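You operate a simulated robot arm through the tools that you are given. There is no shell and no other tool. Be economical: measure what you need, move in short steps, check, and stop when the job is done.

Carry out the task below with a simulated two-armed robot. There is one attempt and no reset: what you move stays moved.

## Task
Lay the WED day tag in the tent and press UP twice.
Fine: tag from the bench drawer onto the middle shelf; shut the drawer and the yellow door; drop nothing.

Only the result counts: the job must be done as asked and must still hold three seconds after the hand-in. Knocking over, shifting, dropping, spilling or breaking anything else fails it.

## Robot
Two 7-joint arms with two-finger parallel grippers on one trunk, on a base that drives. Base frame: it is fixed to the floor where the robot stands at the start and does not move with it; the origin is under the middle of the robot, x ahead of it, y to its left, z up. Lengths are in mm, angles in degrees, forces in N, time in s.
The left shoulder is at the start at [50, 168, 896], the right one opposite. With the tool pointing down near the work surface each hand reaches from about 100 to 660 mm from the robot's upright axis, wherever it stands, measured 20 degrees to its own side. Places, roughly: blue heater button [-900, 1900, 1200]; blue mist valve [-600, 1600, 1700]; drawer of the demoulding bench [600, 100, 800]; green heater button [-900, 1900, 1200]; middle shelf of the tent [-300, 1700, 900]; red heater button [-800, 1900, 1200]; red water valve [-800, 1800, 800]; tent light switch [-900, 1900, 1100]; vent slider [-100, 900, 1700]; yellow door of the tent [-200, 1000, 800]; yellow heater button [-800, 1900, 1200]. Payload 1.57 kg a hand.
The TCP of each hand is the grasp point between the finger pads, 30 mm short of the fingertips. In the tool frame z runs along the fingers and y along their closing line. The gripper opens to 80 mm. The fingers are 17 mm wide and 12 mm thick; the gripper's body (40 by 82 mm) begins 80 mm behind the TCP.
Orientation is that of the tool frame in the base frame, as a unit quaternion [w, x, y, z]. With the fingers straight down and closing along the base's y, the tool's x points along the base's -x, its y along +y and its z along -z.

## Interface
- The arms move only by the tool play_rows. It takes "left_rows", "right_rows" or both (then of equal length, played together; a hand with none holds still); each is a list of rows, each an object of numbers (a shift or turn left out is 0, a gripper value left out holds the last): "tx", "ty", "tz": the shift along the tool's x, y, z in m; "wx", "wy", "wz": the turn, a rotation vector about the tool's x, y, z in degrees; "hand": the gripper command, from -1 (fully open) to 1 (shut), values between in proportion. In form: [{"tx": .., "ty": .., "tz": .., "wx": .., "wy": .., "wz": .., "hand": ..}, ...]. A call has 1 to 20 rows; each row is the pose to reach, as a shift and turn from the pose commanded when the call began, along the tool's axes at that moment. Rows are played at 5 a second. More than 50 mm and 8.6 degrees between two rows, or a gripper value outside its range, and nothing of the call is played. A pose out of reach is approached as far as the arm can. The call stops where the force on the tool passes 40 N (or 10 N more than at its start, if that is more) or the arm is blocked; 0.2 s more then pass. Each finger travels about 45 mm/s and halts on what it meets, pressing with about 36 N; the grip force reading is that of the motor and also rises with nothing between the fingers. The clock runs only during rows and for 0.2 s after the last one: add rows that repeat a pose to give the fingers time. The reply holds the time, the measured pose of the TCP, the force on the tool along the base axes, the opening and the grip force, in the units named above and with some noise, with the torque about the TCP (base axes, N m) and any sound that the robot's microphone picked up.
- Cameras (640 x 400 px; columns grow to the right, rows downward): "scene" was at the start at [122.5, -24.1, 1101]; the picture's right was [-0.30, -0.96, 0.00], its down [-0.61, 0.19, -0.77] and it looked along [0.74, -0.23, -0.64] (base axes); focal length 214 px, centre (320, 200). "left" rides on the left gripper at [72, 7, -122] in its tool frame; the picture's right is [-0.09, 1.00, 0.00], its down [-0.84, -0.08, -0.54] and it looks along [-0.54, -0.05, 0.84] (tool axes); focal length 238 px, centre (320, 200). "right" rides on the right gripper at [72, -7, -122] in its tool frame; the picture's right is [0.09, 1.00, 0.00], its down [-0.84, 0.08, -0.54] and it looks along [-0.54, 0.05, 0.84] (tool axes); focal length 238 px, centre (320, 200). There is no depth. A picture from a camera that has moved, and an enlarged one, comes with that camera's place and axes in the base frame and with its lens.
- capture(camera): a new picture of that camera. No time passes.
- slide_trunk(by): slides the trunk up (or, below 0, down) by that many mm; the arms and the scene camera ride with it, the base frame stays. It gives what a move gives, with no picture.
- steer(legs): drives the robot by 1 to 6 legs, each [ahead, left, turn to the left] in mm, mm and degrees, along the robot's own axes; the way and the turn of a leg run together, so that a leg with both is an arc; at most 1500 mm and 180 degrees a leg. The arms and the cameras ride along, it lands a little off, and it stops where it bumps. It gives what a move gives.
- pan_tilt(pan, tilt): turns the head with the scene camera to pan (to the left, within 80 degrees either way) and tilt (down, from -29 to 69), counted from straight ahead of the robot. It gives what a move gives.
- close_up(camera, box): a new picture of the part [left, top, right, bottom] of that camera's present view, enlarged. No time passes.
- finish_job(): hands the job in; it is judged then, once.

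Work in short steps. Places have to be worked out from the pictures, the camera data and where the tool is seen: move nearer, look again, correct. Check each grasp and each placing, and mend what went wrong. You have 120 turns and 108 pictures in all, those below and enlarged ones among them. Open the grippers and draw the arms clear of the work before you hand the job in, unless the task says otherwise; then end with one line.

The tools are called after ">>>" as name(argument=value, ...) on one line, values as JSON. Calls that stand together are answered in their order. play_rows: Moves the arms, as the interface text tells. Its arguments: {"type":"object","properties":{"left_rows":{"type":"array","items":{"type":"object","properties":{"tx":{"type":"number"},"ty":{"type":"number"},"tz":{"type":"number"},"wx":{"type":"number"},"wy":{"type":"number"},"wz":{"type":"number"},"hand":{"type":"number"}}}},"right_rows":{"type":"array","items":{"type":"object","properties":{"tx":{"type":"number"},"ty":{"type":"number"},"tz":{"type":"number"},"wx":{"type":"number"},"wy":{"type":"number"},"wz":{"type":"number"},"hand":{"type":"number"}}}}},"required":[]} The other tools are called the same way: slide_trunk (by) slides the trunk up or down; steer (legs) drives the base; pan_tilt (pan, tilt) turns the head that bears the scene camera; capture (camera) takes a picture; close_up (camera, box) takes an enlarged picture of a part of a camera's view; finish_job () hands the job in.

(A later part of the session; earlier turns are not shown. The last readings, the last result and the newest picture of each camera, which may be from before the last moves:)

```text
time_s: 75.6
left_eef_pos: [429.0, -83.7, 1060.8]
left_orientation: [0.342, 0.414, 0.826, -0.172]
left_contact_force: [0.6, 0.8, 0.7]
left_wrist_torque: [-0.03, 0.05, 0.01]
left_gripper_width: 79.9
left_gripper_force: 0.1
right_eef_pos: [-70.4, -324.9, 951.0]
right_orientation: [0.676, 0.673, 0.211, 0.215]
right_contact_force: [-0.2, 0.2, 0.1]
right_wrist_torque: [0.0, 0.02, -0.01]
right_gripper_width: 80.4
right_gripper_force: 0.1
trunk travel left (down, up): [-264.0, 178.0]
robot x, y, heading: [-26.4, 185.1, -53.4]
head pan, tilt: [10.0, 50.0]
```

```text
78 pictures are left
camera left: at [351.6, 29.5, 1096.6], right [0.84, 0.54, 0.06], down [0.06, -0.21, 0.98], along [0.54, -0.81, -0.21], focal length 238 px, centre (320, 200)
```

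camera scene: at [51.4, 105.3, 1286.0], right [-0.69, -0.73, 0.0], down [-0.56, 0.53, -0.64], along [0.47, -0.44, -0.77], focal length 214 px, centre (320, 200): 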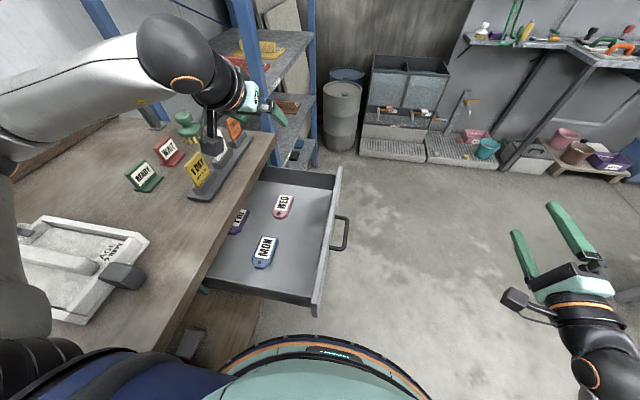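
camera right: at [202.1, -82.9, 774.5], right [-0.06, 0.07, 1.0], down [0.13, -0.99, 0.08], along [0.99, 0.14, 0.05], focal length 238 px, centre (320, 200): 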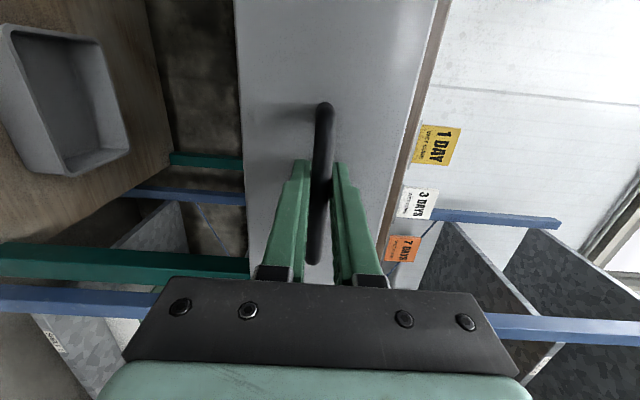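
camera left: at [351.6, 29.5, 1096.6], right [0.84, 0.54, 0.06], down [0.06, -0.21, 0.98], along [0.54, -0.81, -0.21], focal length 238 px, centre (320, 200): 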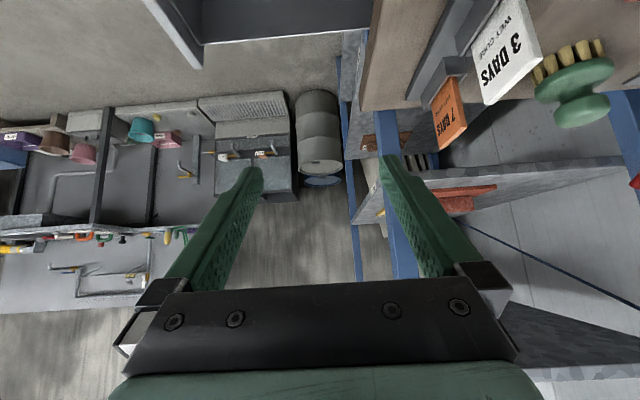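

The left forearm lies over the bench items here, which is risky. I move out and turn to a 45° stance so the forearm comes from open floor, keeping the fingers' direction along the bench.

>>> steer(legs=[[0, -215, 0], [235, 0, 0], [0, 0, 45]])

>>> play_rows(left_rows=[{"wx": 5.3, "wz": 5.3}, {"wx": 10.6, "wz": 10.6}, {"wx": 15.9, "wz": 15.9}, {"wx": 21.2, "wz": 21.2}, {"wx": 26.5, "wz": 26.5}, {"wx": 31.8, "wz": 31.8}, {"wx": 31.8, "wz": 31.8}])

>>> capture(camera="scene")

>>> capture(camera="left")

```text
time_s: 81.5
left_eef_pos: [461.0, 1.9, 1061.4]
left_orientation: [0.382, 0.069, 0.921, -0.029]
left_contact_force: [-0.5, 0.1, -0.7]
left_wrist_torque: [-0.03, -0.01, 0.02]
left_gripper_width: 80.0
left_gripper_force: 0.0
right_eef_pos: [275.3, -521.3, 951.7]
right_orientation: [0.543, 0.542, 0.452, 0.455]
right_contact_force: [-0.2, 0.4, -0.4]
right_wrist_torque: [-0.02, -0.02, -0.01]
right_gripper_width: 79.9
right_gripper_force: 0.1
trunk travel left (down, up): [-264.0, 178.0]
robot x, y, heading: [-56.1, -127.8, -8.8]
head pan, tilt: [10.0, 50.0]
```

```text
time_s: 83.1
left_eef_pos: [460.6, 1.6, 1062.9]
left_orientation: [0.347, 0.389, 0.838, -0.162]
left_contact_force: [-0.3, 0.5, -0.2]
left_wrist_torque: [0.0, 0.02, 0.0]
left_gripper_width: 79.9
left_gripper_force: 0.1
left hand out of reach, approached as far as the arm can: row 6, 7
right_eef_pos: [273.6, -520.7, 951.5]
right_orientation: [0.542, 0.543, 0.452, 0.454]
right_contact_force: [-0.5, -0.7, 0.6]
right_wrist_torque: [0.0, 0.02, 0.03]
right_gripper_width: 80.1
right_gripper_force: 0.0
trunk travel left (down, up): [-264.0, 178.0]
robot x, y, heading: [-57.0, -126.1, -8.7]
head pan, tilt: [10.0, 50.0]
```

```text
77 pictures are left
camera scene: at [59.8, -129.6, 1286.0], right [0.03, -1.0, 0.0], down [-0.77, -0.02, -0.64], along [0.64, 0.02, -0.77], focal length 214 px, centre (320, 200)
```

scene: 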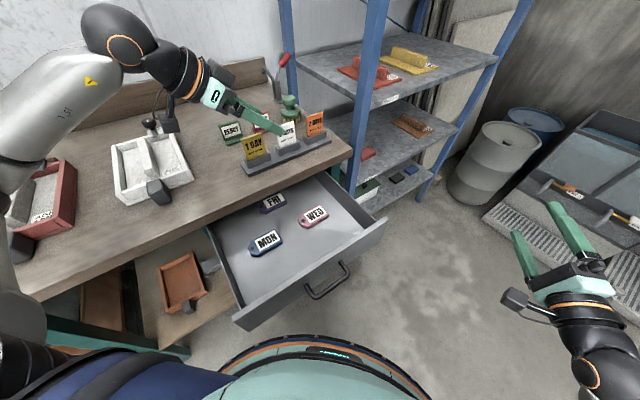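

```text
76 pictures are left
camera left: at [376.9, 110.3, 1096.9], right [0.8, 0.59, 0.07], down [0.07, -0.21, 0.98], along [0.59, -0.78, -0.21], focal length 238 px, centre (320, 200)
```

left: 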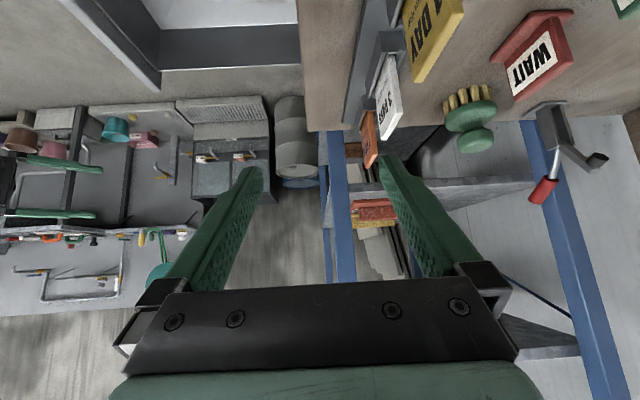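

Hand is at its yaw limit here. I turn the robot 8° more right so the orientation is easier, then move the hand over the tag.

>>> steer(legs=[[0, 0, -9]])

>>> play_rows(left_rows=[{"wx": -1.5, "wz": -1.5}, {"wx": -3.5, "wz": -3.5}, {"wx": -3.5, "wz": -3.5}])

```text
time_s: 84.1
left_eef_pos: [473.5, -83.3, 1062.0]
left_orientation: [0.333, 0.453, 0.805, -0.188]
left_contact_force: [-0.5, -0.5, -0.3]
left_wrist_torque: [0.02, -0.01, -0.01]
left_gripper_width: 79.9
left_gripper_force: 0.0
right_eef_pos: [207.7, -567.7, 951.4]
right_orientation: [0.577, 0.577, 0.407, 0.41]
right_contact_force: [0.2, -0.7, -0.6]
right_wrist_torque: [0.0, 0.04, 0.0]
right_gripper_width: 80.1
right_gripper_force: 0.0
trunk travel left (down, up): [-264.0, 178.0]
robot x, y, heading: [-56.3, -127.6, -17.8]
head pan, tilt: [10.0, 50.0]
```

```text
time_s: 84.9
left_eef_pos: [474.1, -82.6, 1061.8]
left_orientation: [0.342, 0.418, 0.824, -0.174]
left_contact_force: [0.8, 0.0, -0.3]
left_wrist_torque: [0.02, -0.03, -0.01]
left_gripper_width: 80.0
left_gripper_force: 0.1
right_eef_pos: [209.0, -569.0, 952.0]
right_orientation: [0.577, 0.577, 0.407, 0.41]
right_contact_force: [0.1, -0.7, 0.0]
right_wrist_torque: [-0.01, -0.02, 0.02]
right_gripper_width: 80.0
right_gripper_force: 0.0
trunk travel left (down, up): [-264.0, 178.0]
robot x, y, heading: [-57.8, -123.0, -17.6]
head pan, tilt: [10.0, 50.0]
```

Fingers now point along -54°, pitched 45°. I shift over the tag and descend to z≈900, then look.

>>> play_rows(left_rows=[{"tx": 0.0177, "tz": -0.0177, "ty": -0.0375}, {"tx": 0.046, "tz": 0.0107, "ty": -0.0375}, {"tx": 0.0745, "tz": 0.0391, "ty": -0.0375}, {"tx": 0.103, "tz": 0.0675, "ty": -0.0375}, {"tx": 0.131, "tz": 0.096, "ty": -0.0375}])

>>> capture(camera="scene")

>>> capture(camera="left")

```text
time_s: 86.1
left_eef_pos: [429.4, -83.7, 901.5]
left_orientation: [0.343, 0.418, 0.823, -0.173]
left_contact_force: [-0.2, -0.3, 0.3]
left_wrist_torque: [0.01, -0.01, 0.02]
left_gripper_width: 80.0
left_gripper_force: 0.0
right_eef_pos: [208.0, -566.9, 950.1]
right_orientation: [0.577, 0.577, 0.407, 0.41]
right_contact_force: [0.5, 0.2, 0.1]
right_wrist_torque: [-0.02, 0.0, -0.02]
right_gripper_width: 80.1
right_gripper_force: 0.1
trunk travel left (down, up): [-264.0, 178.0]
robot x, y, heading: [-55.8, -128.7, -17.6]
head pan, tilt: [10.0, 50.0]
```

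```text
75 pictures are left
camera scene: at [57.7, -147.9, 1286.0], right [-0.13, -0.99, 0.0], down [-0.76, 0.1, -0.64], along [0.64, -0.09, -0.77], focal length 214 px, centre (320, 200)
```

scene: 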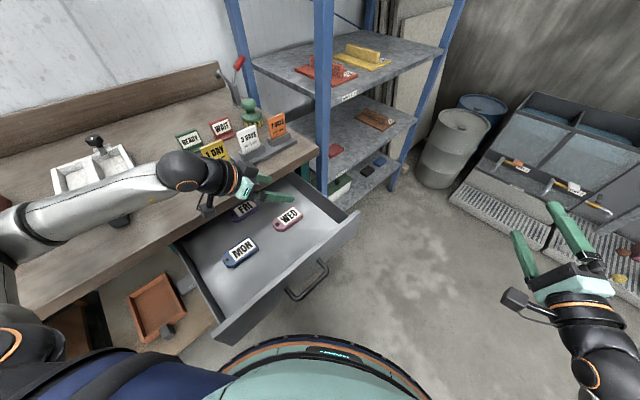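

```text
74 pictures are left
camera left: at [353.7, 30.8, 936.5], right [0.84, 0.54, 0.07], down [0.06, -0.21, 0.98], along [0.54, -0.82, -0.21], focal length 238 px, centre (320, 200)
```

left: 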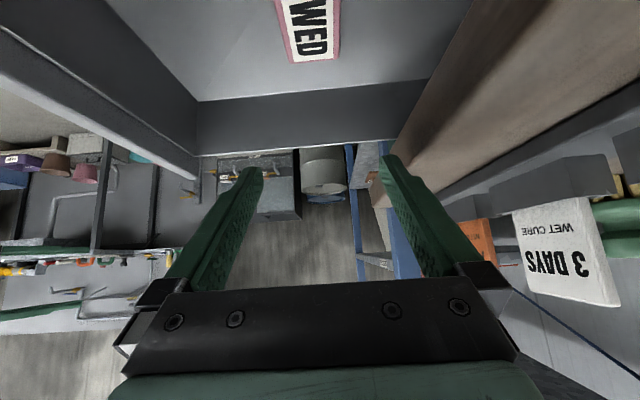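

The tag is centred on the grip axis to within 2 mm. I descend to about z=772.

>>> play_rows(left_rows=[{"tx": 0.0283, "tz": 0.0283}, {"tx": 0.0566, "tz": 0.0566}, {"tx": 0.0778, "tz": 0.0778}, {"tx": 0.0905, "tz": 0.0905}, {"tx": 0.0905, "tz": 0.0905}])

>>> capture(camera="left")

>>> capture(camera="scene")

```text
time_s: 87.3
left_eef_pos: [429.3, -83.6, 773.9]
left_orientation: [0.34, 0.419, 0.823, -0.174]
left_contact_force: [-0.1, -0.6, -0.2]
left_wrist_torque: [0.0, 0.01, 0.02]
left_gripper_width: 80.0
left_gripper_force: 0.1
right_eef_pos: [208.5, -566.5, 951.7]
right_orientation: [0.577, 0.578, 0.406, 0.41]
right_contact_force: [-0.6, 0.5, 0.1]
right_wrist_torque: [-0.01, -0.03, 0.0]
right_gripper_width: 79.8
right_gripper_force: 0.0
trunk travel left (down, up): [-264.0, 178.0]
robot x, y, heading: [-61.1, -126.8, -17.6]
head pan, tilt: [10.0, 50.0]
```

```text
73 pictures are left
camera left: at [353.9, 30.9, 808.6], right [0.84, 0.53, 0.07], down [0.06, -0.21, 0.98], along [0.54, -0.82, -0.21], focal length 238 px, centre (320, 200)
```

left: 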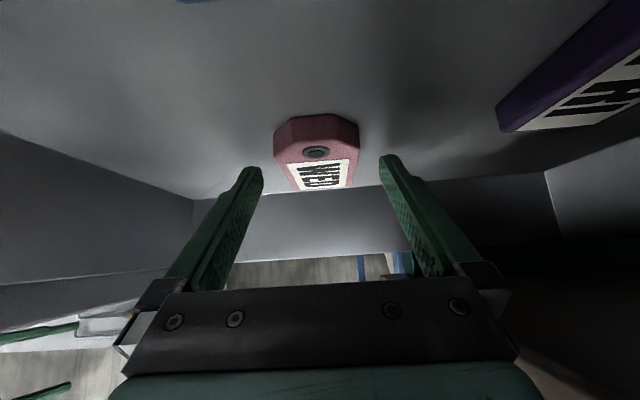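

```text
72 pictures are left
camera scene: at [57.6, -147.9, 1286.0], right [-0.13, -0.99, 0.0], down [-0.76, 0.1, -0.64], along [0.64, -0.09, -0.77], focal length 214 px, centre (320, 200)
```

scene: 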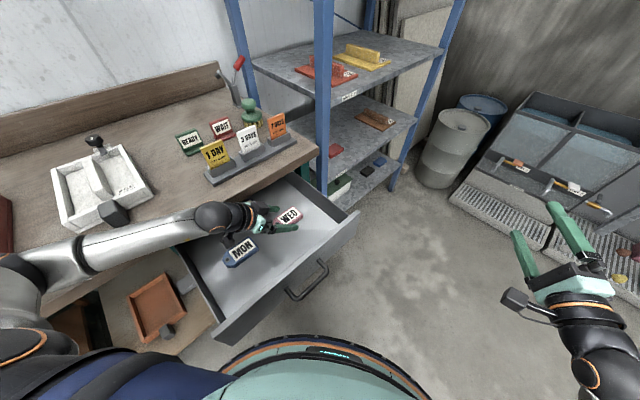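

The fingertips straddle the tag just above the drawer floor (~746). I close.

>>> play_rows(left_rows=[{"tx": 0.001, "tz": 0.001, "hand": 1}, {"tx": 0.001, "tz": 0.001, "hand": 1}, {"tx": 0.001, "tz": 0.001, "hand": 1}, {"tx": 0.001, "tz": 0.001, "hand": 1}, {"tx": 0.001, "tz": 0.001, "hand": 1}])

>>> capture(camera="left")

```text
time_s: 88.5
left_eef_pos: [430.4, -85.4, 772.4]
left_orientation: [0.341, 0.419, 0.823, -0.174]
left_contact_force: [0.6, -0.6, 0.0]
left_wrist_torque: [-0.03, -0.01, -0.01]
left_gripper_width: 48.3
left_gripper_force: 35.6
right_eef_pos: [208.6, -567.9, 949.7]
right_orientation: [0.577, 0.577, 0.407, 0.41]
right_contact_force: [-0.2, -0.5, -0.5]
right_wrist_torque: [0.01, 0.01, 0.01]
right_gripper_width: 79.8
right_gripper_force: 0.1
trunk travel left (down, up): [-264.0, 178.0]
robot x, y, heading: [-55.9, -127.2, -17.6]
head pan, tilt: [10.0, 50.0]
```

```text
71 pictures are left
camera left: at [353.8, 30.4, 807.7], right [0.84, 0.53, 0.07], down [0.06, -0.21, 0.98], along [0.54, -0.82, -0.21], focal length 238 px, centre (320, 200)
```

left: 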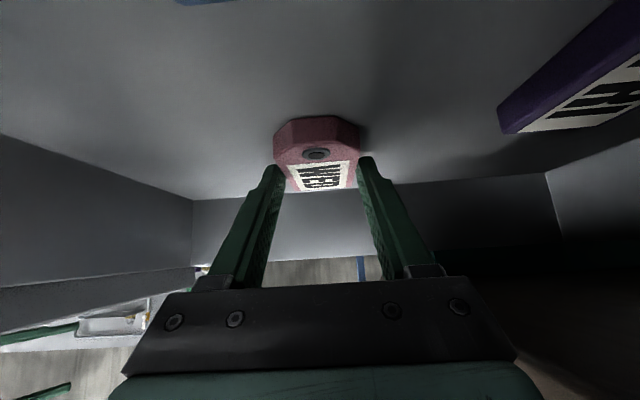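

Gripped at 48 mm. I lift straight up.

>>> play_rows(left_rows=[{"tx": -0.01, "tz": -0.01}, {"tx": -0.03, "tz": -0.03}, {"tx": -0.06, "tz": -0.06}, {"tx": -0.09, "tz": -0.09}, {"tx": -0.12, "tz": -0.12}, {"tx": -0.15, "tz": -0.15}, {"tx": -0.18, "tz": -0.18}])

>>> capture(camera="left")

>>> capture(camera="scene")

```text
time_s: 90.1
left_eef_pos: [429.6, -84.1, 1026.5]
left_orientation: [0.341, 0.419, 0.824, -0.173]
left_contact_force: [-0.5, 0.0, 0.1]
left_wrist_torque: [0.0, 0.0, -0.03]
left_gripper_width: 48.6
left_gripper_force: 36.0
right_eef_pos: [209.2, -567.4, 951.3]
right_orientation: [0.577, 0.577, 0.407, 0.41]
right_contact_force: [0.2, -0.9, -0.1]
right_wrist_torque: [0.03, -0.04, 0.01]
right_gripper_width: 80.2
right_gripper_force: 0.0
trunk travel left (down, up): [-264.0, 178.0]
robot x, y, heading: [-55.8, -129.2, -17.7]
head pan, tilt: [10.0, 50.0]
```

```text
70 pictures are left
camera left: at [353.6, 30.4, 1062.0], right [0.84, 0.54, 0.07], down [0.06, -0.21, 0.97], along [0.54, -0.82, -0.21], focal length 238 px, centre (320, 200)
```

left: 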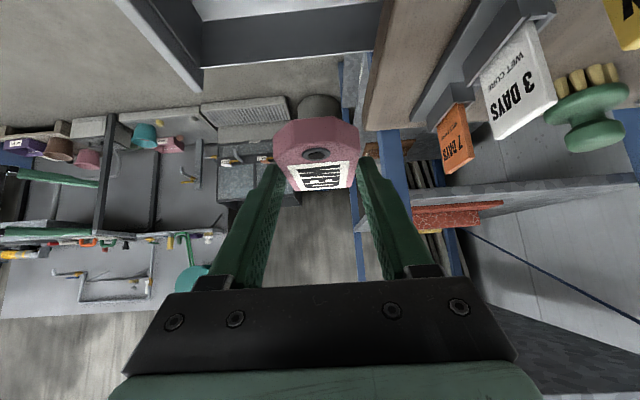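

```text
69 pictures are left
camera scene: at [57.6, -148.0, 1286.0], right [-0.13, -0.99, 0.0], down [-0.76, 0.1, -0.64], along [0.64, -0.09, -0.77], focal length 214 px, centre (320, 200)
```

scene: 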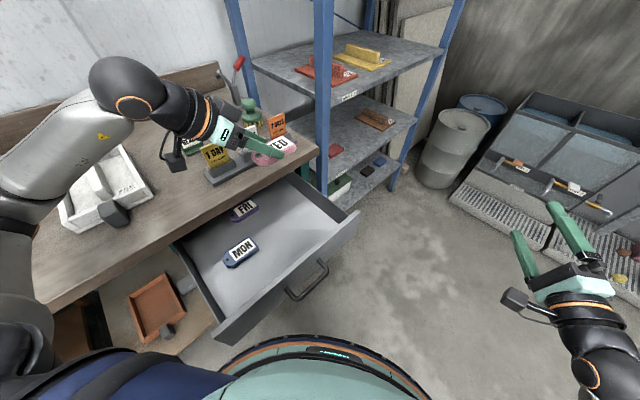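

The tag is held firmly. Next I back off, face the bench with the right hand in front of the handle line, and close the right gripper for pushing the drawer shut.

>>> steer(legs=[[-259, -103, 0], [0, 0, 54.7]])

>>> play_rows(left_rows=[{"tx": -0.028, "tz": -0.028}, {"tx": -0.056, "tz": -0.056}, {"tx": -0.056, "tz": -0.056}, {"tx": -0.056, "tz": -0.056}, {"tx": -0.056, "tz": -0.056}, {"tx": -0.056, "tz": -0.056}, {"tx": -0.056, "tz": -0.056}, {"tx": -0.056, "tz": -0.056}, {"tx": -0.056, "tz": -0.056}], right_rows=[{"ty": -0.04, "hand": 1}, {"ty": -0.08, "hand": 1}, {"ty": -0.12, "hand": 1}, {"ty": -0.141, "hand": 1}, {"ty": -0.141, "hand": 1}, {"ty": -0.141, "hand": 1}, {"ty": -0.141, "hand": 1}, {"ty": -0.141, "hand": 1}, {"ty": -0.141, "hand": 1}])

>>> pan_tilt(pan=-15, tilt=45)

>>> capture(camera="scene")

>>> capture(camera="right")

```text
time_s: 94.5
left_eef_pos: [-88.9, 275.5, 1026.9]
left_orientation: [0.383, -0.009, 0.924, 0.004]
left_contact_force: [-0.6, 0.6, -0.6]
left_wrist_torque: [0.02, 0.02, 0.0]
left_gripper_width: 48.2
left_gripper_force: 36.3
right_eef_pos: [178.2, -183.7, 950.5]
right_orientation: [0.323, 0.324, 0.627, 0.63]
right_contact_force: [-0.1, -0.4, -0.4]
right_wrist_torque: [0.01, 0.0, -0.03]
right_gripper_width: 80.1
right_gripper_force: 0.0
trunk travel left (down, up): [-264.0, 178.0]
robot x, y, heading: [-335.8, -146.0, 37.3]
head pan, tilt: [10.0, 50.0]
```

```text
time_s: 96.5
left_eef_pos: [-89.3, 276.1, 1106.1]
left_orientation: [0.384, -0.009, 0.923, 0.004]
left_contact_force: [-0.7, 0.0, -0.5]
left_wrist_torque: [0.02, -0.06, 0.0]
left_gripper_width: 48.5
left_gripper_force: 36.4
right_eef_pos: [179.7, -182.3, 809.2]
right_orientation: [0.323, 0.324, 0.627, 0.631]
right_contact_force: [-0.2, 0.0, 0.4]
right_wrist_torque: [0.01, 0.0, -0.03]
right_gripper_width: 0.0
right_gripper_force: 21.3
trunk travel left (down, up): [-264.0, 178.0]
robot x, y, heading: [-335.9, -147.6, 37.1]
head pan, tilt: [10.0, 50.0]
```

```text
time_s: 97.4
left_eef_pos: [-88.4, 274.1, 1105.8]
left_orientation: [0.382, -0.008, 0.924, 0.003]
left_contact_force: [0.5, -0.1, 0.6]
left_wrist_torque: [0.01, 0.0, 0.05]
left_gripper_width: 48.5
left_gripper_force: 36.2
right_eef_pos: [179.8, -182.8, 809.6]
right_orientation: [0.325, 0.325, 0.626, 0.63]
right_contact_force: [0.9, -0.4, -0.5]
right_wrist_torque: [0.06, -0.03, -0.01]
right_gripper_width: 0.0
right_gripper_force: 21.3
trunk travel left (down, up): [-264.0, 178.0]
robot x, y, heading: [-337.6, -148.2, 37.1]
head pan, tilt: [-15.0, 45.0]
```

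```text
68 pictures are left
camera scene: at [-227.2, -90.9, 1292.9], right [0.38, -0.93, 0.0], down [-0.65, -0.27, -0.71], along [0.65, 0.27, -0.71], focal length 214 px, centre (320, 200)
```

scene: 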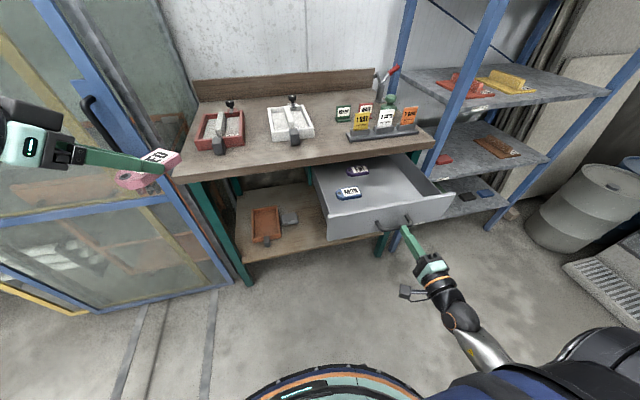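

```text
67 pictures are left
camera right: at [38.3, -194.2, 804.1], right [-0.05, 0.07, 1.0], down [0.04, -1.0, 0.07], along [1.0, 0.05, 0.05], focal length 238 px, centre (320, 200)
```

right: 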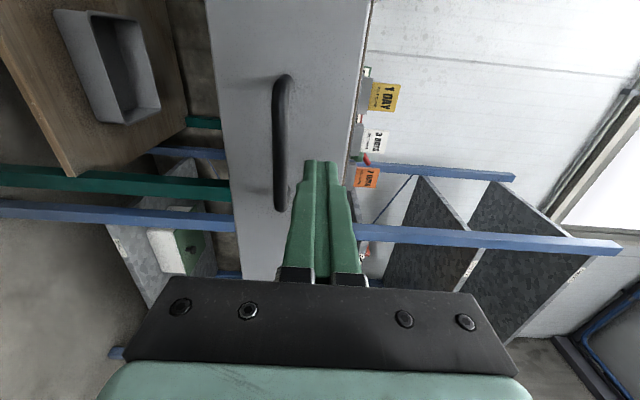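

The fist is lined up above the handle on the front panel. I drive 100 mm ahead, then push with the arm.

>>> steer(legs=[[120, 0, 0]])

>>> play_rows(right_rows=[{"tz": 0.025}, {"tz": 0.05}, {"tz": 0.075}, {"tz": 0.1}, {"tz": 0.125}, {"tz": 0.15}, {"tz": 0.165}, {"tz": 0.18}, {"tz": 0.19}])

>>> capture(camera="scene")

```text
time_s: 98.6
left_eef_pos: [5.3, 346.3, 1106.1]
left_orientation: [0.383, -0.007, 0.924, 0.002]
left_contact_force: [0.4, 0.3, -0.8]
left_wrist_torque: [0.01, 0.0, -0.05]
left_gripper_width: 48.5
left_gripper_force: 35.7
right_eef_pos: [275.4, -110.6, 810.5]
right_orientation: [0.323, 0.326, 0.627, 0.63]
right_contact_force: [-0.3, 0.2, 0.0]
right_wrist_torque: [-0.02, 0.01, 0.0]
right_gripper_width: 0.4
right_gripper_force: 21.4
trunk travel left (down, up): [-264.0, 178.0]
robot x, y, heading: [-241.7, -74.9, 37.3]
head pan, tilt: [-15.0, 45.0]
```

```text
time_s: 100.6
left_eef_pos: [6.0, 347.1, 1106.7]
left_orientation: [0.382, -0.008, 0.924, 0.003]
left_contact_force: [-0.3, 0.8, 0.2]
left_wrist_torque: [0.03, 0.05, 0.06]
left_gripper_width: 48.3
left_gripper_force: 36.4
right_eef_pos: [428.1, -0.7, 811.3]
right_orientation: [0.324, 0.325, 0.627, 0.63]
right_contact_force: [-0.4, 0.1, -0.1]
right_wrist_torque: [0.01, 0.03, 0.01]
right_gripper_width: 0.0
right_gripper_force: 21.4
trunk travel left (down, up): [-264.0, 178.0]
robot x, y, heading: [-242.0, -74.5, 37.2]
head pan, tilt: [-15.0, 45.0]
```

```text
66 pictures are left
camera scene: at [-132.0, -18.9, 1292.9], right [0.38, -0.93, 0.0], down [-0.66, -0.27, -0.71], along [0.65, 0.27, -0.71], focal length 214 px, centre (320, 200)
```

scene: 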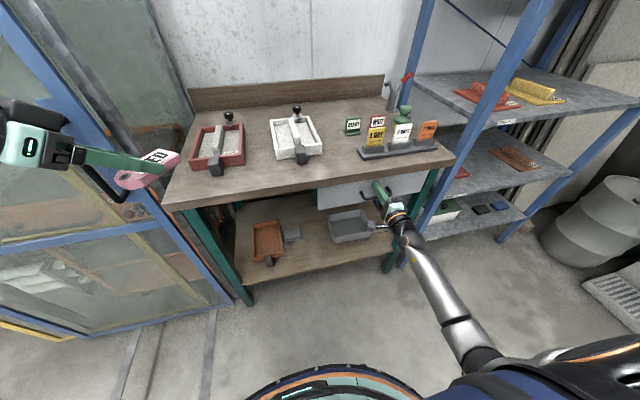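

Nearly shut; I keep pushing in small steps until it meets resistance.

>>> play_rows(right_rows=[{"tz": 0.008}, {"tz": 0.016}, {"tz": 0.024}, {"tz": 0.032}, {"tz": 0.04}])

>>> capture(camera="right")

>>> close_up(camera="scene", box=[290, 130, 450, 230])

```text
time_s: 101.4
left_eef_pos: [3.1, 344.8, 1106.0]
left_orientation: [0.384, -0.006, 0.923, 0.003]
left_contact_force: [-0.3, 0.3, -0.4]
left_wrist_torque: [0.04, 0.01, -0.03]
left_gripper_width: 48.6
left_gripper_force: 36.1
right_eef_pos: [442.3, 8.7, 811.2]
right_orientation: [0.324, 0.326, 0.626, 0.63]
right_contact_force: [-21.2, -11.0, 8.6]
right_wrist_torque: [0.09, -0.11, 0.25]
right_gripper_width: 0.0
right_gripper_force: 21.5
trunk travel left (down, up): [-264.0, 178.0]
robot x, y, heading: [-243.7, -75.9, 37.0]
head pan, tilt: [-15.0, 45.0]
stopped in row 3 (right hand): the force on the tool passed its limit at 52 N (the readings are from after the stop); the commanded pose is now the measured one
```

```text
65 pictures are left
camera right: at [300.8, -2.4, 804.9], right [-0.06, 0.07, 1.0], down [0.04, -1.0, 0.07], along [1.0, 0.05, 0.05], focal length 238 px, centre (320, 200)
```

right: 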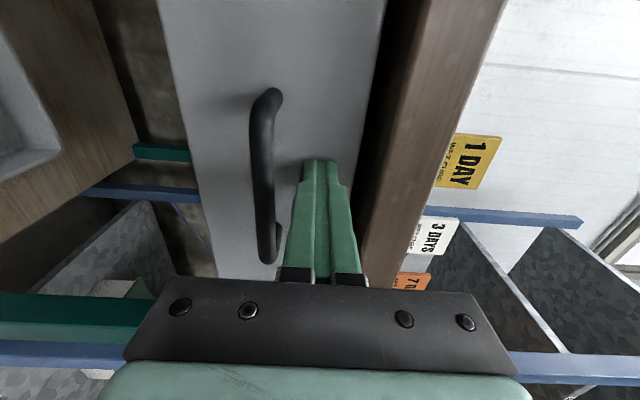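

```text
4.00 times, centred on (370, 180) of scene
camera zoom: at [-135.7, -20.7, 1293.4], right [0.38, -0.93, 0.0], down [-0.65, -0.26, -0.71], along [0.66, 0.27, -0.71], focal length 858 px, centre (120, 280)
```

zoom: 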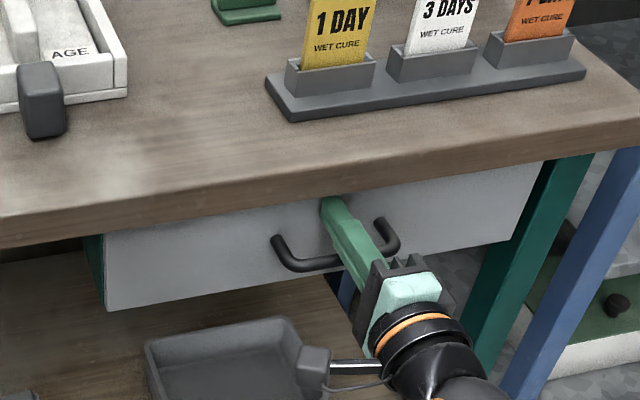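

Drawer hit its stop — shut (panel at its original plane). I retract the right hand, straighten the left hand's yaw, and sidestep to the tent opening.

>>> play_rows(right_rows=[{"tz": -0.04}, {"tz": -0.08}, {"tz": -0.12}, {"tz": -0.16}, {"tz": -0.19}, {"tz": -0.19}])

>>> capture(camera="scene")

>>> steer(legs=[[-80, 0, 0], [0, 1250, 0]])

>>> play_rows(left_rows=[{"wx": -5, "wz": -5}, {"wx": -10, "wz": -10}, {"wx": -15, "wz": -15}, {"wx": -20, "wz": -20}, {"wx": -25.5, "wz": -25.5}, {"wx": -25.5, "wz": -25.5}])

>>> pan_tilt(pan=15, tilt=20)

>>> capture(camera="scene")

```text
time_s: 102.8
left_eef_pos: [6.4, 346.5, 1105.8]
left_orientation: [0.383, -0.007, 0.924, 0.003]
left_contact_force: [-0.4, -0.1, 0.2]
left_wrist_torque: [-0.02, -0.02, 0.0]
left_gripper_width: 48.4
left_gripper_force: 36.3
right_eef_pos: [289.2, -100.6, 808.7]
right_orientation: [0.323, 0.326, 0.628, 0.629]
right_contact_force: [-1.4, -0.2, 0.3]
right_wrist_torque: [0.02, 0.01, 0.03]
right_gripper_width: 0.2
right_gripper_force: 21.3
trunk travel left (down, up): [-264.0, 178.0]
robot x, y, heading: [-240.5, -73.6, 37.2]
head pan, tilt: [-15.0, 45.0]
```

```text
63 pictures are left
camera scene: at [-132.6, -19.4, 1292.9], right [0.38, -0.93, 0.0], down [-0.66, -0.27, -0.71], along [0.66, 0.27, -0.71], focal length 214 px, centre (320, 200)
```

scene: 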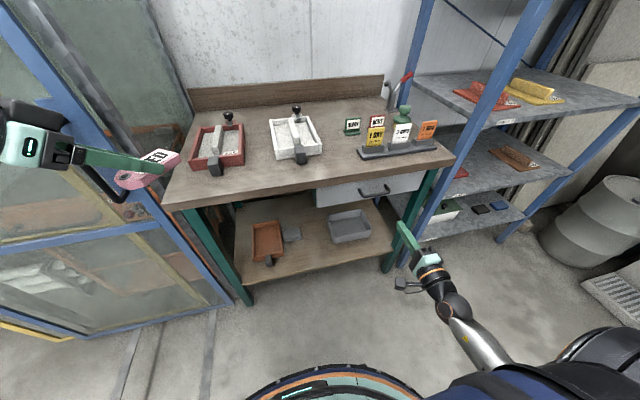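

```text
time_s: 114.7
left_eef_pos: [-801.8, 1302.1, 1104.0]
left_orientation: [0.383, -0.001, 0.924, 0.0]
left_contact_force: [0.0, 0.1, -0.8]
left_wrist_torque: [-0.01, -0.01, -0.01]
left_gripper_width: 48.8
left_gripper_force: 36.3
right_eef_pos: [-525.5, 852.7, 807.9]
right_orientation: [0.327, 0.332, 0.626, 0.626]
right_contact_force: [0.4, 0.5, -0.1]
right_wrist_torque: [0.02, 0.03, 0.04]
right_gripper_width: 0.0
right_gripper_force: 21.0
trunk travel left (down, up): [-264.0, 178.0]
robot x, y, heading: [-1056.9, 883.2, 36.4]
head pan, tilt: [-15.0, 45.0]
```

```text
time_s: 116.1
left_eef_pos: [-803.0, 1301.8, 1105.1]
left_orientation: [0.364, -0.287, 0.878, 0.119]
left_contact_force: [0.1, 0.2, -1.6]
left_wrist_torque: [-0.03, 0.03, 0.07]
left_gripper_width: 48.8
left_gripper_force: 36.2
right_eef_pos: [-525.4, 851.6, 808.4]
right_orientation: [0.327, 0.331, 0.626, 0.626]
right_contact_force: [-0.7, -0.2, 1.0]
right_wrist_torque: [-0.01, 0.01, -0.02]
right_gripper_width: 0.0
right_gripper_force: 20.9
trunk travel left (down, up): [-264.0, 178.0]
robot x, y, heading: [-1054.7, 887.0, 36.3]
head pan, tilt: [-15.0, 45.0]
```

```text
time_s: 117.1
left_eef_pos: [-802.7, 1302.4, 1105.7]
left_orientation: [0.365, -0.286, 0.878, 0.119]
left_contact_force: [-0.4, -0.5, 0.1]
left_wrist_torque: [0.02, -0.02, 0.02]
left_gripper_width: 48.6
left_gripper_force: 36.1
right_eef_pos: [-525.4, 851.9, 807.6]
right_orientation: [0.327, 0.331, 0.625, 0.626]
right_contact_force: [0.5, -0.4, -0.6]
right_wrist_torque: [0.0, 0.02, 0.01]
right_gripper_width: 0.0
right_gripper_force: 21.3
trunk travel left (down, up): [-264.0, 178.0]
robot x, y, heading: [-1060.5, 884.5, 36.1]
head pan, tilt: [15.0, 20.0]
```

```text
62 pictures are left
camera scene: at [-963.8, 982.3, 1331.5], right [0.78, -0.63, 0.0], down [-0.21, -0.27, -0.94], along [0.59, 0.73, -0.34], focal length 214 px, centre (320, 200)
```

scene: 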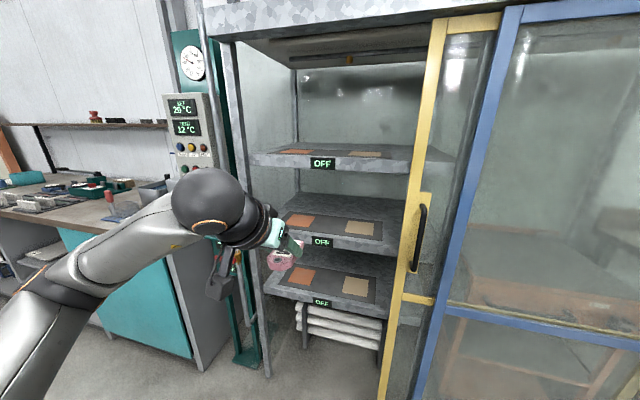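

I read the panel from here.

>>> close_up(camera="scene", box=[155, 85, 235, 180])

```text
4.21 times, centred on (195, 132) of scene
camera zoom: at [-963.8, 982.3, 1331.5], right [0.78, -0.63, 0.0], down [-0.21, -0.27, -0.94], along [0.59, 0.73, -0.34], focal length 903 px, centre (846, 484)
```

zoom: 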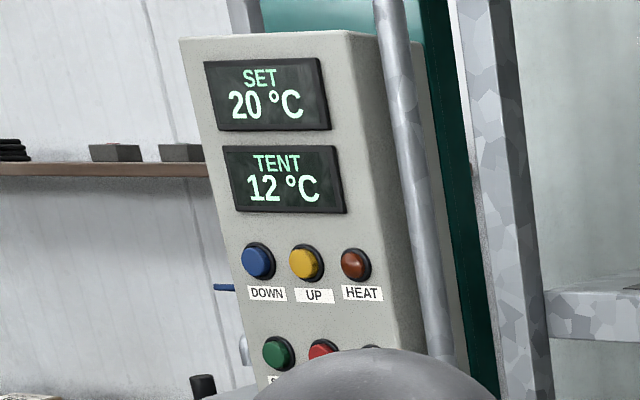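

UP is the yellow middle button. I lower the left hand to z≈1010 and drive 275 mm ahead so the tag nears the middle shelf.

>>> play_rows(left_rows=[{"tx": 0.03, "tz": 0.03}, {"tx": 0.06, "tz": 0.06}, {"tx": 0.067, "tz": 0.067}])

>>> steer(legs=[[230, 0, 0.7]])

>>> capture(camera="scene")

>>> capture(camera="left")

```text
time_s: 117.9
left_eef_pos: [-802.7, 1303.2, 1009.8]
left_orientation: [0.364, -0.286, 0.879, 0.118]
left_contact_force: [0.2, 0.2, -1.0]
left_wrist_torque: [0.0, -0.01, 0.01]
left_gripper_width: 48.6
left_gripper_force: 35.8
right_eef_pos: [-525.5, 851.7, 807.4]
right_orientation: [0.327, 0.33, 0.625, 0.627]
right_contact_force: [0.0, -0.3, 0.7]
right_wrist_torque: [0.0, 0.0, -0.02]
right_gripper_width: 0.1
right_gripper_force: 21.2
trunk travel left (down, up): [-264.0, 178.0]
robot x, y, heading: [-1061.3, 884.6, 36.1]
head pan, tilt: [15.0, 20.0]
```

```text
time_s: 119.6
left_eef_pos: [-623.2, 1444.6, 1010.3]
left_orientation: [0.363, -0.293, 0.876, 0.121]
left_contact_force: [1.1, 0.1, -0.3]
left_wrist_torque: [-0.01, 0.03, 0.02]
left_gripper_width: 48.4
left_gripper_force: 35.7
right_eef_pos: [-339.5, 998.5, 807.4]
right_orientation: [0.324, 0.327, 0.627, 0.628]
right_contact_force: [0.5, 0.1, -0.2]
right_wrist_torque: [0.02, 0.0, 0.01]
right_gripper_width: 0.2
right_gripper_force: 21.4
trunk travel left (down, up): [-264.0, 178.0]
robot x, y, heading: [-868.5, 1021.3, 37.2]
head pan, tilt: [15.0, 20.0]
```

```text
60 pictures are left
camera scene: at [-779.4, 1122.0, 1331.5], right [0.79, -0.61, 0.0], down [-0.21, -0.27, -0.94], along [0.58, 0.74, -0.34], focal length 214 px, centre (320, 200)
```

scene: 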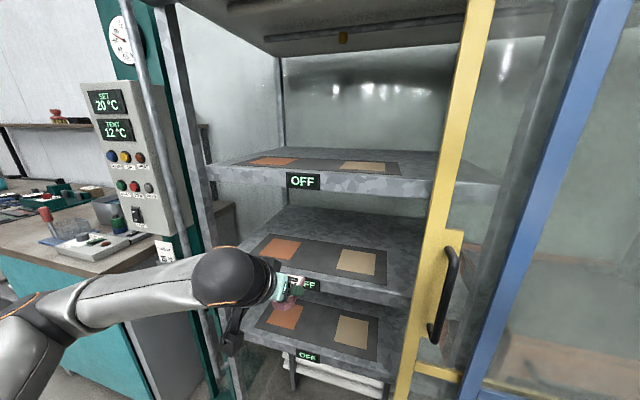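

```text
59 pictures are left
camera left: at [-737.0, 1368.0, 1045.7], right [-0.55, 0.84, 0.06], down [0.21, 0.06, 0.98], along [0.81, 0.55, -0.21], focal length 238 px, centre (320, 200)
```

left: 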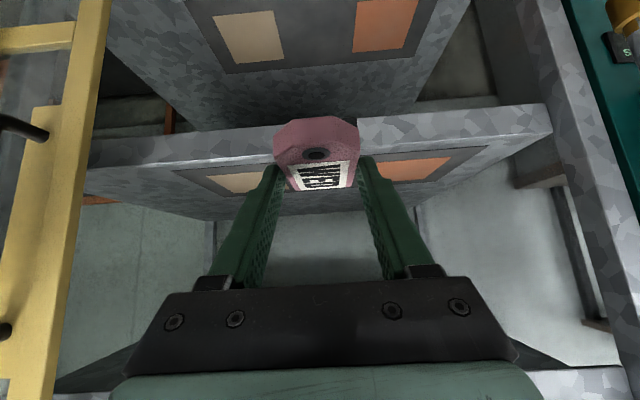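

The shelf top is ~935 and tag bottom ~980. I drive 60 mm closer and reach 160 mm in horizontally, then look.

>>> steer(legs=[[60, 0, 0]])

>>> play_rows(left_rows=[{"tx": -0.028, "tz": 0.028}, {"tx": -0.056, "tz": 0.056}, {"tx": -0.085, "tz": 0.085}, {"tx": -0.113, "tz": 0.113}, {"tx": -0.113, "tz": 0.113}])

>>> capture(camera="scene")

>>> capture(camera="left")

```text
time_s: 120.6
left_eef_pos: [-575.0, 1480.3, 1010.9]
left_orientation: [0.363, -0.292, 0.877, 0.12]
left_contact_force: [-0.4, -1.0, -0.1]
left_wrist_torque: [-0.01, 0.02, 0.0]
left_gripper_width: 48.5
left_gripper_force: 36.2
right_eef_pos: [-292.5, 1034.1, 806.6]
right_orientation: [0.322, 0.326, 0.629, 0.628]
right_contact_force: [0.1, 0.3, 0.9]
right_wrist_torque: [-0.03, -0.02, -0.02]
right_gripper_width: 0.0
right_gripper_force: 20.8
trunk travel left (down, up): [-264.0, 178.0]
robot x, y, heading: [-821.0, 1053.7, 37.0]
head pan, tilt: [15.0, 20.0]
```

```text
time_s: 121.8
left_eef_pos: [-447.7, 1577.3, 1009.4]
left_orientation: [0.364, -0.292, 0.876, 0.121]
left_contact_force: [0.4, -0.8, 0.5]
left_wrist_torque: [0.0, 0.0, -0.02]
left_gripper_width: 48.4
left_gripper_force: 35.8
right_eef_pos: [-292.8, 1032.9, 807.1]
right_orientation: [0.322, 0.327, 0.628, 0.629]
right_contact_force: [0.2, -1.5, 0.1]
right_wrist_torque: [-0.02, -0.01, -0.04]
right_gripper_width: 0.1
right_gripper_force: 21.4
trunk travel left (down, up): [-264.0, 178.0]
robot x, y, heading: [-823.7, 1059.5, 37.2]
head pan, tilt: [15.0, 20.0]
```

```text
58 pictures are left
camera scene: at [-732.2, 1157.6, 1331.6], right [0.79, -0.61, 0.0], down [-0.21, -0.27, -0.94], along [0.58, 0.74, -0.34], focal length 214 px, centre (320, 200)
```

scene: 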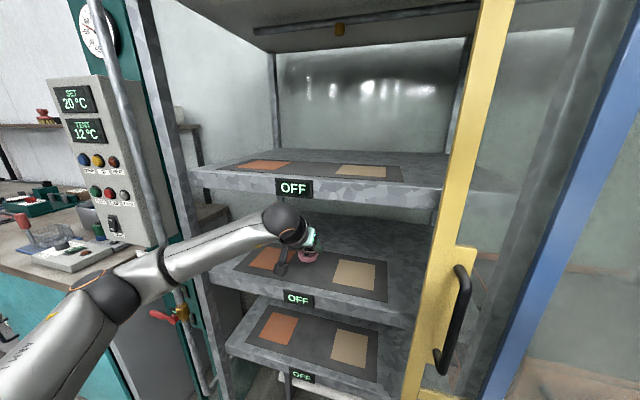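

```text
57 pictures are left
camera left: at [-561.3, 1501.1, 1045.7], right [-0.55, 0.84, 0.07], down [0.21, 0.06, 0.98], along [0.81, 0.55, -0.21], focal length 238 px, centre (320, 200)
```

left: 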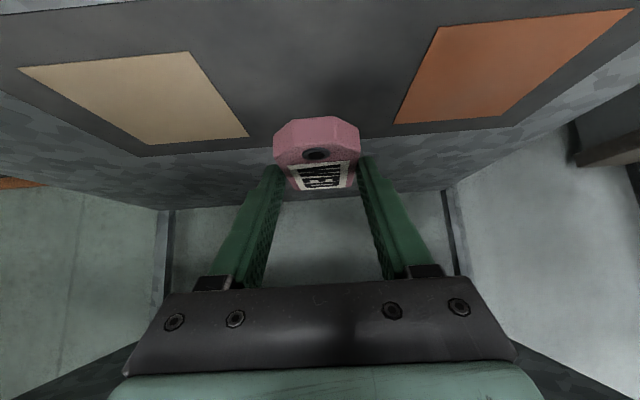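

Hand is in over the middle shelf between the two pads. I lower most of the way.

>>> play_rows(left_rows=[{"tx": 0.012, "tz": 0.012}, {"tx": 0.022, "tz": 0.022}, {"tx": 0.027, "tz": 0.027}])

>>> capture(camera="left")

```text
time_s: 122.6
left_eef_pos: [-448.1, 1576.3, 974.1]
left_orientation: [0.363, -0.292, 0.876, 0.121]
left_contact_force: [0.1, -0.3, -0.3]
left_wrist_torque: [0.03, 0.0, 0.05]
left_gripper_width: 48.6
left_gripper_force: 36.2
right_eef_pos: [-291.9, 1033.7, 807.7]
right_orientation: [0.322, 0.326, 0.628, 0.629]
right_contact_force: [-0.2, -0.6, -0.4]
right_wrist_torque: [0.0, -0.04, 0.05]
right_gripper_width: 0.0
right_gripper_force: 21.1
trunk travel left (down, up): [-264.0, 178.0]
robot x, y, heading: [-822.0, 1059.2, 36.9]
head pan, tilt: [15.0, 20.0]
```

```text
56 pictures are left
camera left: at [-562.2, 1500.2, 1007.5], right [-0.55, 0.84, 0.06], down [0.21, 0.06, 0.98], along [0.81, 0.55, -0.21], focal length 238 px, centre (320, 200)
```

left: 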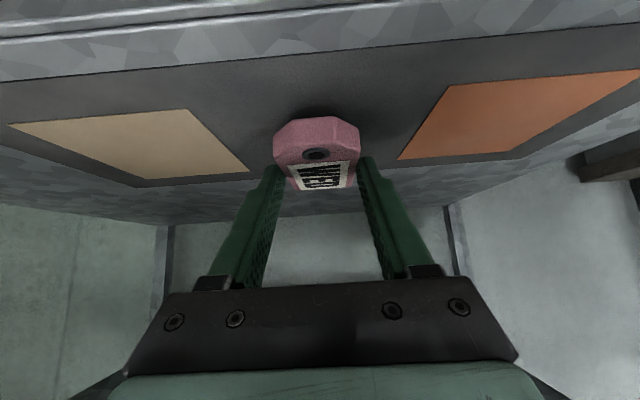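

Close above the mat. I creep down in ~1.5 mm steps, watching the force.

>>> play_rows(left_rows=[{"tx": 0.0015, "tz": 0.0015}, {"tx": 0.003, "tz": 0.003}, {"tx": 0.0045, "tz": 0.0045}])

>>> close_up(camera="left", box=[240, 70, 400, 210])

```text
time_s: 123.4
left_eef_pos: [-448.2, 1576.1, 965.9]
left_orientation: [0.364, -0.292, 0.876, 0.121]
left_contact_force: [-0.4, 0.0, -0.2]
left_wrist_torque: [0.01, 0.03, 0.01]
left_gripper_width: 48.7
left_gripper_force: 35.6
right_eef_pos: [-291.7, 1034.5, 807.3]
right_orientation: [0.322, 0.326, 0.628, 0.629]
right_contact_force: [0.4, 0.1, -0.5]
right_wrist_torque: [-0.03, -0.01, -0.01]
right_gripper_width: 0.0
right_gripper_force: 21.1
trunk travel left (down, up): [-264.0, 178.0]
robot x, y, heading: [-822.5, 1059.3, 37.2]
head pan, tilt: [15.0, 20.0]
```

```text
2.86 times, centred on (320, 140) of left
camera zoom: at [-562.3, 1499.8, 1001.4], right [-0.55, 0.84, 0.07], down [0.21, 0.06, 0.98], along [0.81, 0.55, -0.21], focal length 681 px, centre (320, 371)
```

zoom: 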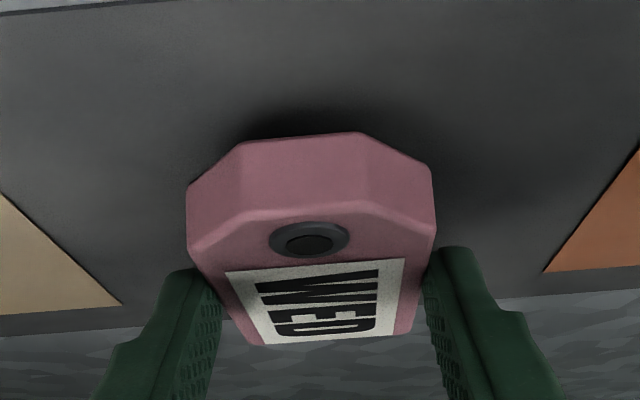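

No contact yet; continue.

>>> play_rows(left_rows=[{"tx": 0.001, "tz": 0.001}, {"tx": 0.002, "tz": 0.002}, {"tx": 0.003, "tz": 0.003}])

```text
time_s: 124.2
left_eef_pos: [-447.6, 1577.0, 962.7]
left_orientation: [0.363, -0.292, 0.876, 0.121]
left_contact_force: [1.1, 0.1, -0.1]
left_wrist_torque: [0.02, -0.02, -0.02]
left_gripper_width: 48.4
left_gripper_force: 36.1
right_eef_pos: [-290.7, 1033.4, 807.7]
right_orientation: [0.323, 0.326, 0.628, 0.628]
right_contact_force: [-0.8, 1.0, -0.4]
right_wrist_torque: [0.02, -0.01, -0.02]
right_gripper_width: 0.0
right_gripper_force: 21.5
trunk travel left (down, up): [-264.0, 178.0]
robot x, y, heading: [-824.8, 1058.9, 37.3]
head pan, tilt: [15.0, 20.0]
```

>>> play_rows(left_rows=[{"tx": 0.001, "tz": 0.001}, {"tx": 0.002, "tz": 0.002}, {"tx": 0.003, "tz": 0.003}])

>>> close_up(camera="left", box=[240, 70, 400, 210])

```text
time_s: 125.0
left_eef_pos: [-447.6, 1576.6, 957.2]
left_orientation: [0.363, -0.292, 0.876, 0.121]
left_contact_force: [0.3, -0.2, -0.2]
left_wrist_torque: [0.0, 0.03, -0.04]
left_gripper_width: 48.7
left_gripper_force: 35.6
right_eef_pos: [-292.4, 1034.7, 808.1]
right_orientation: [0.322, 0.326, 0.628, 0.629]
right_contact_force: [-0.7, -1.1, 0.9]
right_wrist_torque: [0.01, 0.02, 0.04]
right_gripper_width: 0.0
right_gripper_force: 21.2
trunk travel left (down, up): [-264.0, 178.0]
robot x, y, heading: [-824.7, 1059.5, 37.0]
head pan, tilt: [15.0, 20.0]
```

```text
2.86 times, centred on (320, 140) of left
camera zoom: at [-562.0, 1499.6, 992.8], right [-0.55, 0.84, 0.07], down [0.21, 0.06, 0.98], along [0.81, 0.55, -0.21], focal length 681 px, centre (320, 371)
```

zoom: 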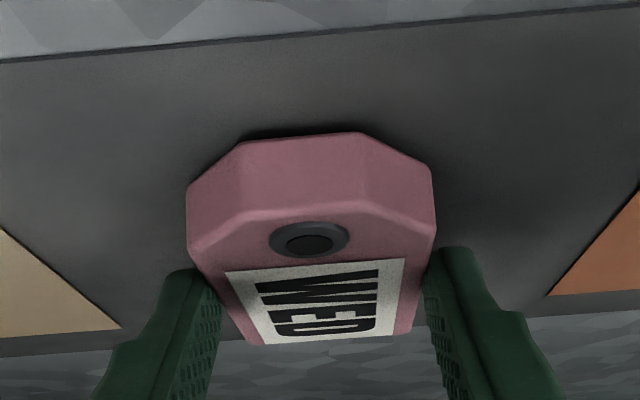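

The shadow gap has nearly vanished; a few mm more.

>>> play_rows(left_rows=[{"tx": 0.0007, "tz": 0.0007}, {"tx": 0.0014, "tz": 0.0014}, {"tx": 0.0021, "tz": 0.0021}])

>>> close_up(camera="left", box=[240, 70, 400, 210])

```text
time_s: 125.8
left_eef_pos: [-447.6, 1575.3, 954.7]
left_orientation: [0.363, -0.292, 0.876, 0.121]
left_contact_force: [-0.3, 0.0, -0.5]
left_wrist_torque: [-0.02, -0.03, 0.01]
left_gripper_width: 48.2
left_gripper_force: 35.8
right_eef_pos: [-292.3, 1033.4, 807.8]
right_orientation: [0.322, 0.327, 0.628, 0.628]
right_contact_force: [0.4, -0.4, 0.2]
right_wrist_torque: [-0.01, -0.02, 0.01]
right_gripper_width: 0.1
right_gripper_force: 21.2
trunk travel left (down, up): [-264.0, 178.0]
robot x, y, heading: [-819.9, 1058.7, 37.1]
head pan, tilt: [15.0, 20.0]
```

```text
2.86 times, centred on (320, 140) of left
camera zoom: at [-561.8, 1499.7, 989.9], right [-0.55, 0.84, 0.06], down [0.21, 0.06, 0.98], along [0.81, 0.55, -0.21], focal length 681 px, centre (320, 371)
```

zoom: 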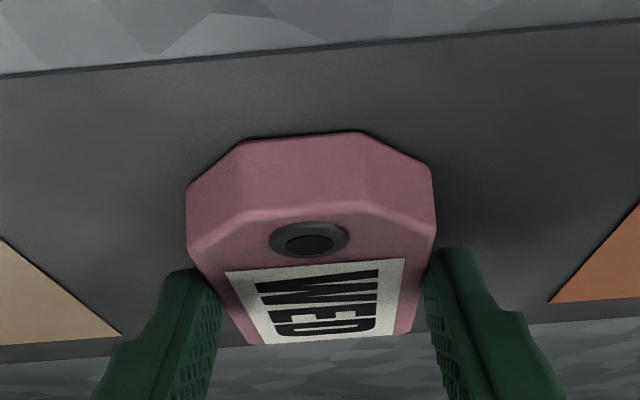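

Almost touching; one more tiny step, up to contact.

>>> play_rows(left_rows=[{"tx": 0.0007, "tz": 0.0007}, {"tx": 0.0014, "tz": 0.0014}, {"tx": 0.0014, "tz": 0.0014}])

```text
time_s: 126.6
left_eef_pos: [-447.9, 1576.1, 953.5]
left_orientation: [0.364, -0.292, 0.876, 0.122]
left_contact_force: [0.3, 0.8, 1.5]
left_wrist_torque: [0.0, -0.14, 0.02]
left_gripper_width: 48.4
left_gripper_force: 36.3
right_eef_pos: [-292.1, 1032.0, 807.6]
right_orientation: [0.323, 0.325, 0.628, 0.629]
right_contact_force: [-0.9, -0.3, 0.6]
right_wrist_torque: [0.0, 0.01, -0.02]
right_gripper_width: 0.2
right_gripper_force: 21.5
trunk travel left (down, up): [-264.0, 178.0]
robot x, y, heading: [-824.0, 1060.1, 37.0]
head pan, tilt: [15.0, 20.0]
```

Light contact felt. I open slowly, then rise.

>>> play_rows(left_rows=[{"hand": -0.35}, {"hand": -0.6}, {"hand": -1}, {"hand": -1}, {"hand": -1}, {"tx": -0.01, "tz": -0.01}, {"tx": -0.03, "tz": -0.03}])

>>> capture(camera="left")

```text
time_s: 128.2
left_eef_pos: [-447.2, 1575.6, 993.7]
left_orientation: [0.363, -0.293, 0.876, 0.12]
left_contact_force: [0.4, 0.4, 0.1]
left_wrist_torque: [0.0, -0.02, 0.0]
left_gripper_width: 80.2
left_gripper_force: 0.0
right_eef_pos: [-291.2, 1034.0, 808.2]
right_orientation: [0.322, 0.326, 0.628, 0.629]
right_contact_force: [0.3, -0.1, 0.3]
right_wrist_torque: [0.02, 0.02, 0.01]
right_gripper_width: 0.1
right_gripper_force: 21.2
trunk travel left (down, up): [-264.0, 178.0]
robot x, y, heading: [-819.2, 1057.0, 37.1]
head pan, tilt: [15.0, 20.0]
```

```text
52 pictures are left
camera left: at [-561.8, 1499.4, 1030.2], right [-0.55, 0.84, 0.06], down [0.21, 0.06, 0.97], along [0.81, 0.55, -0.21], focal length 238 px, centre (320, 200)
```

left: 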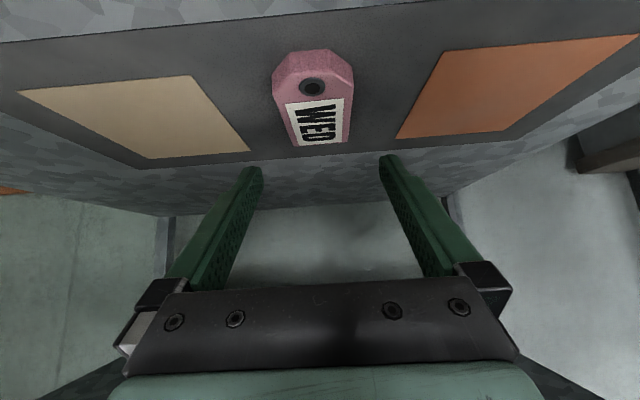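

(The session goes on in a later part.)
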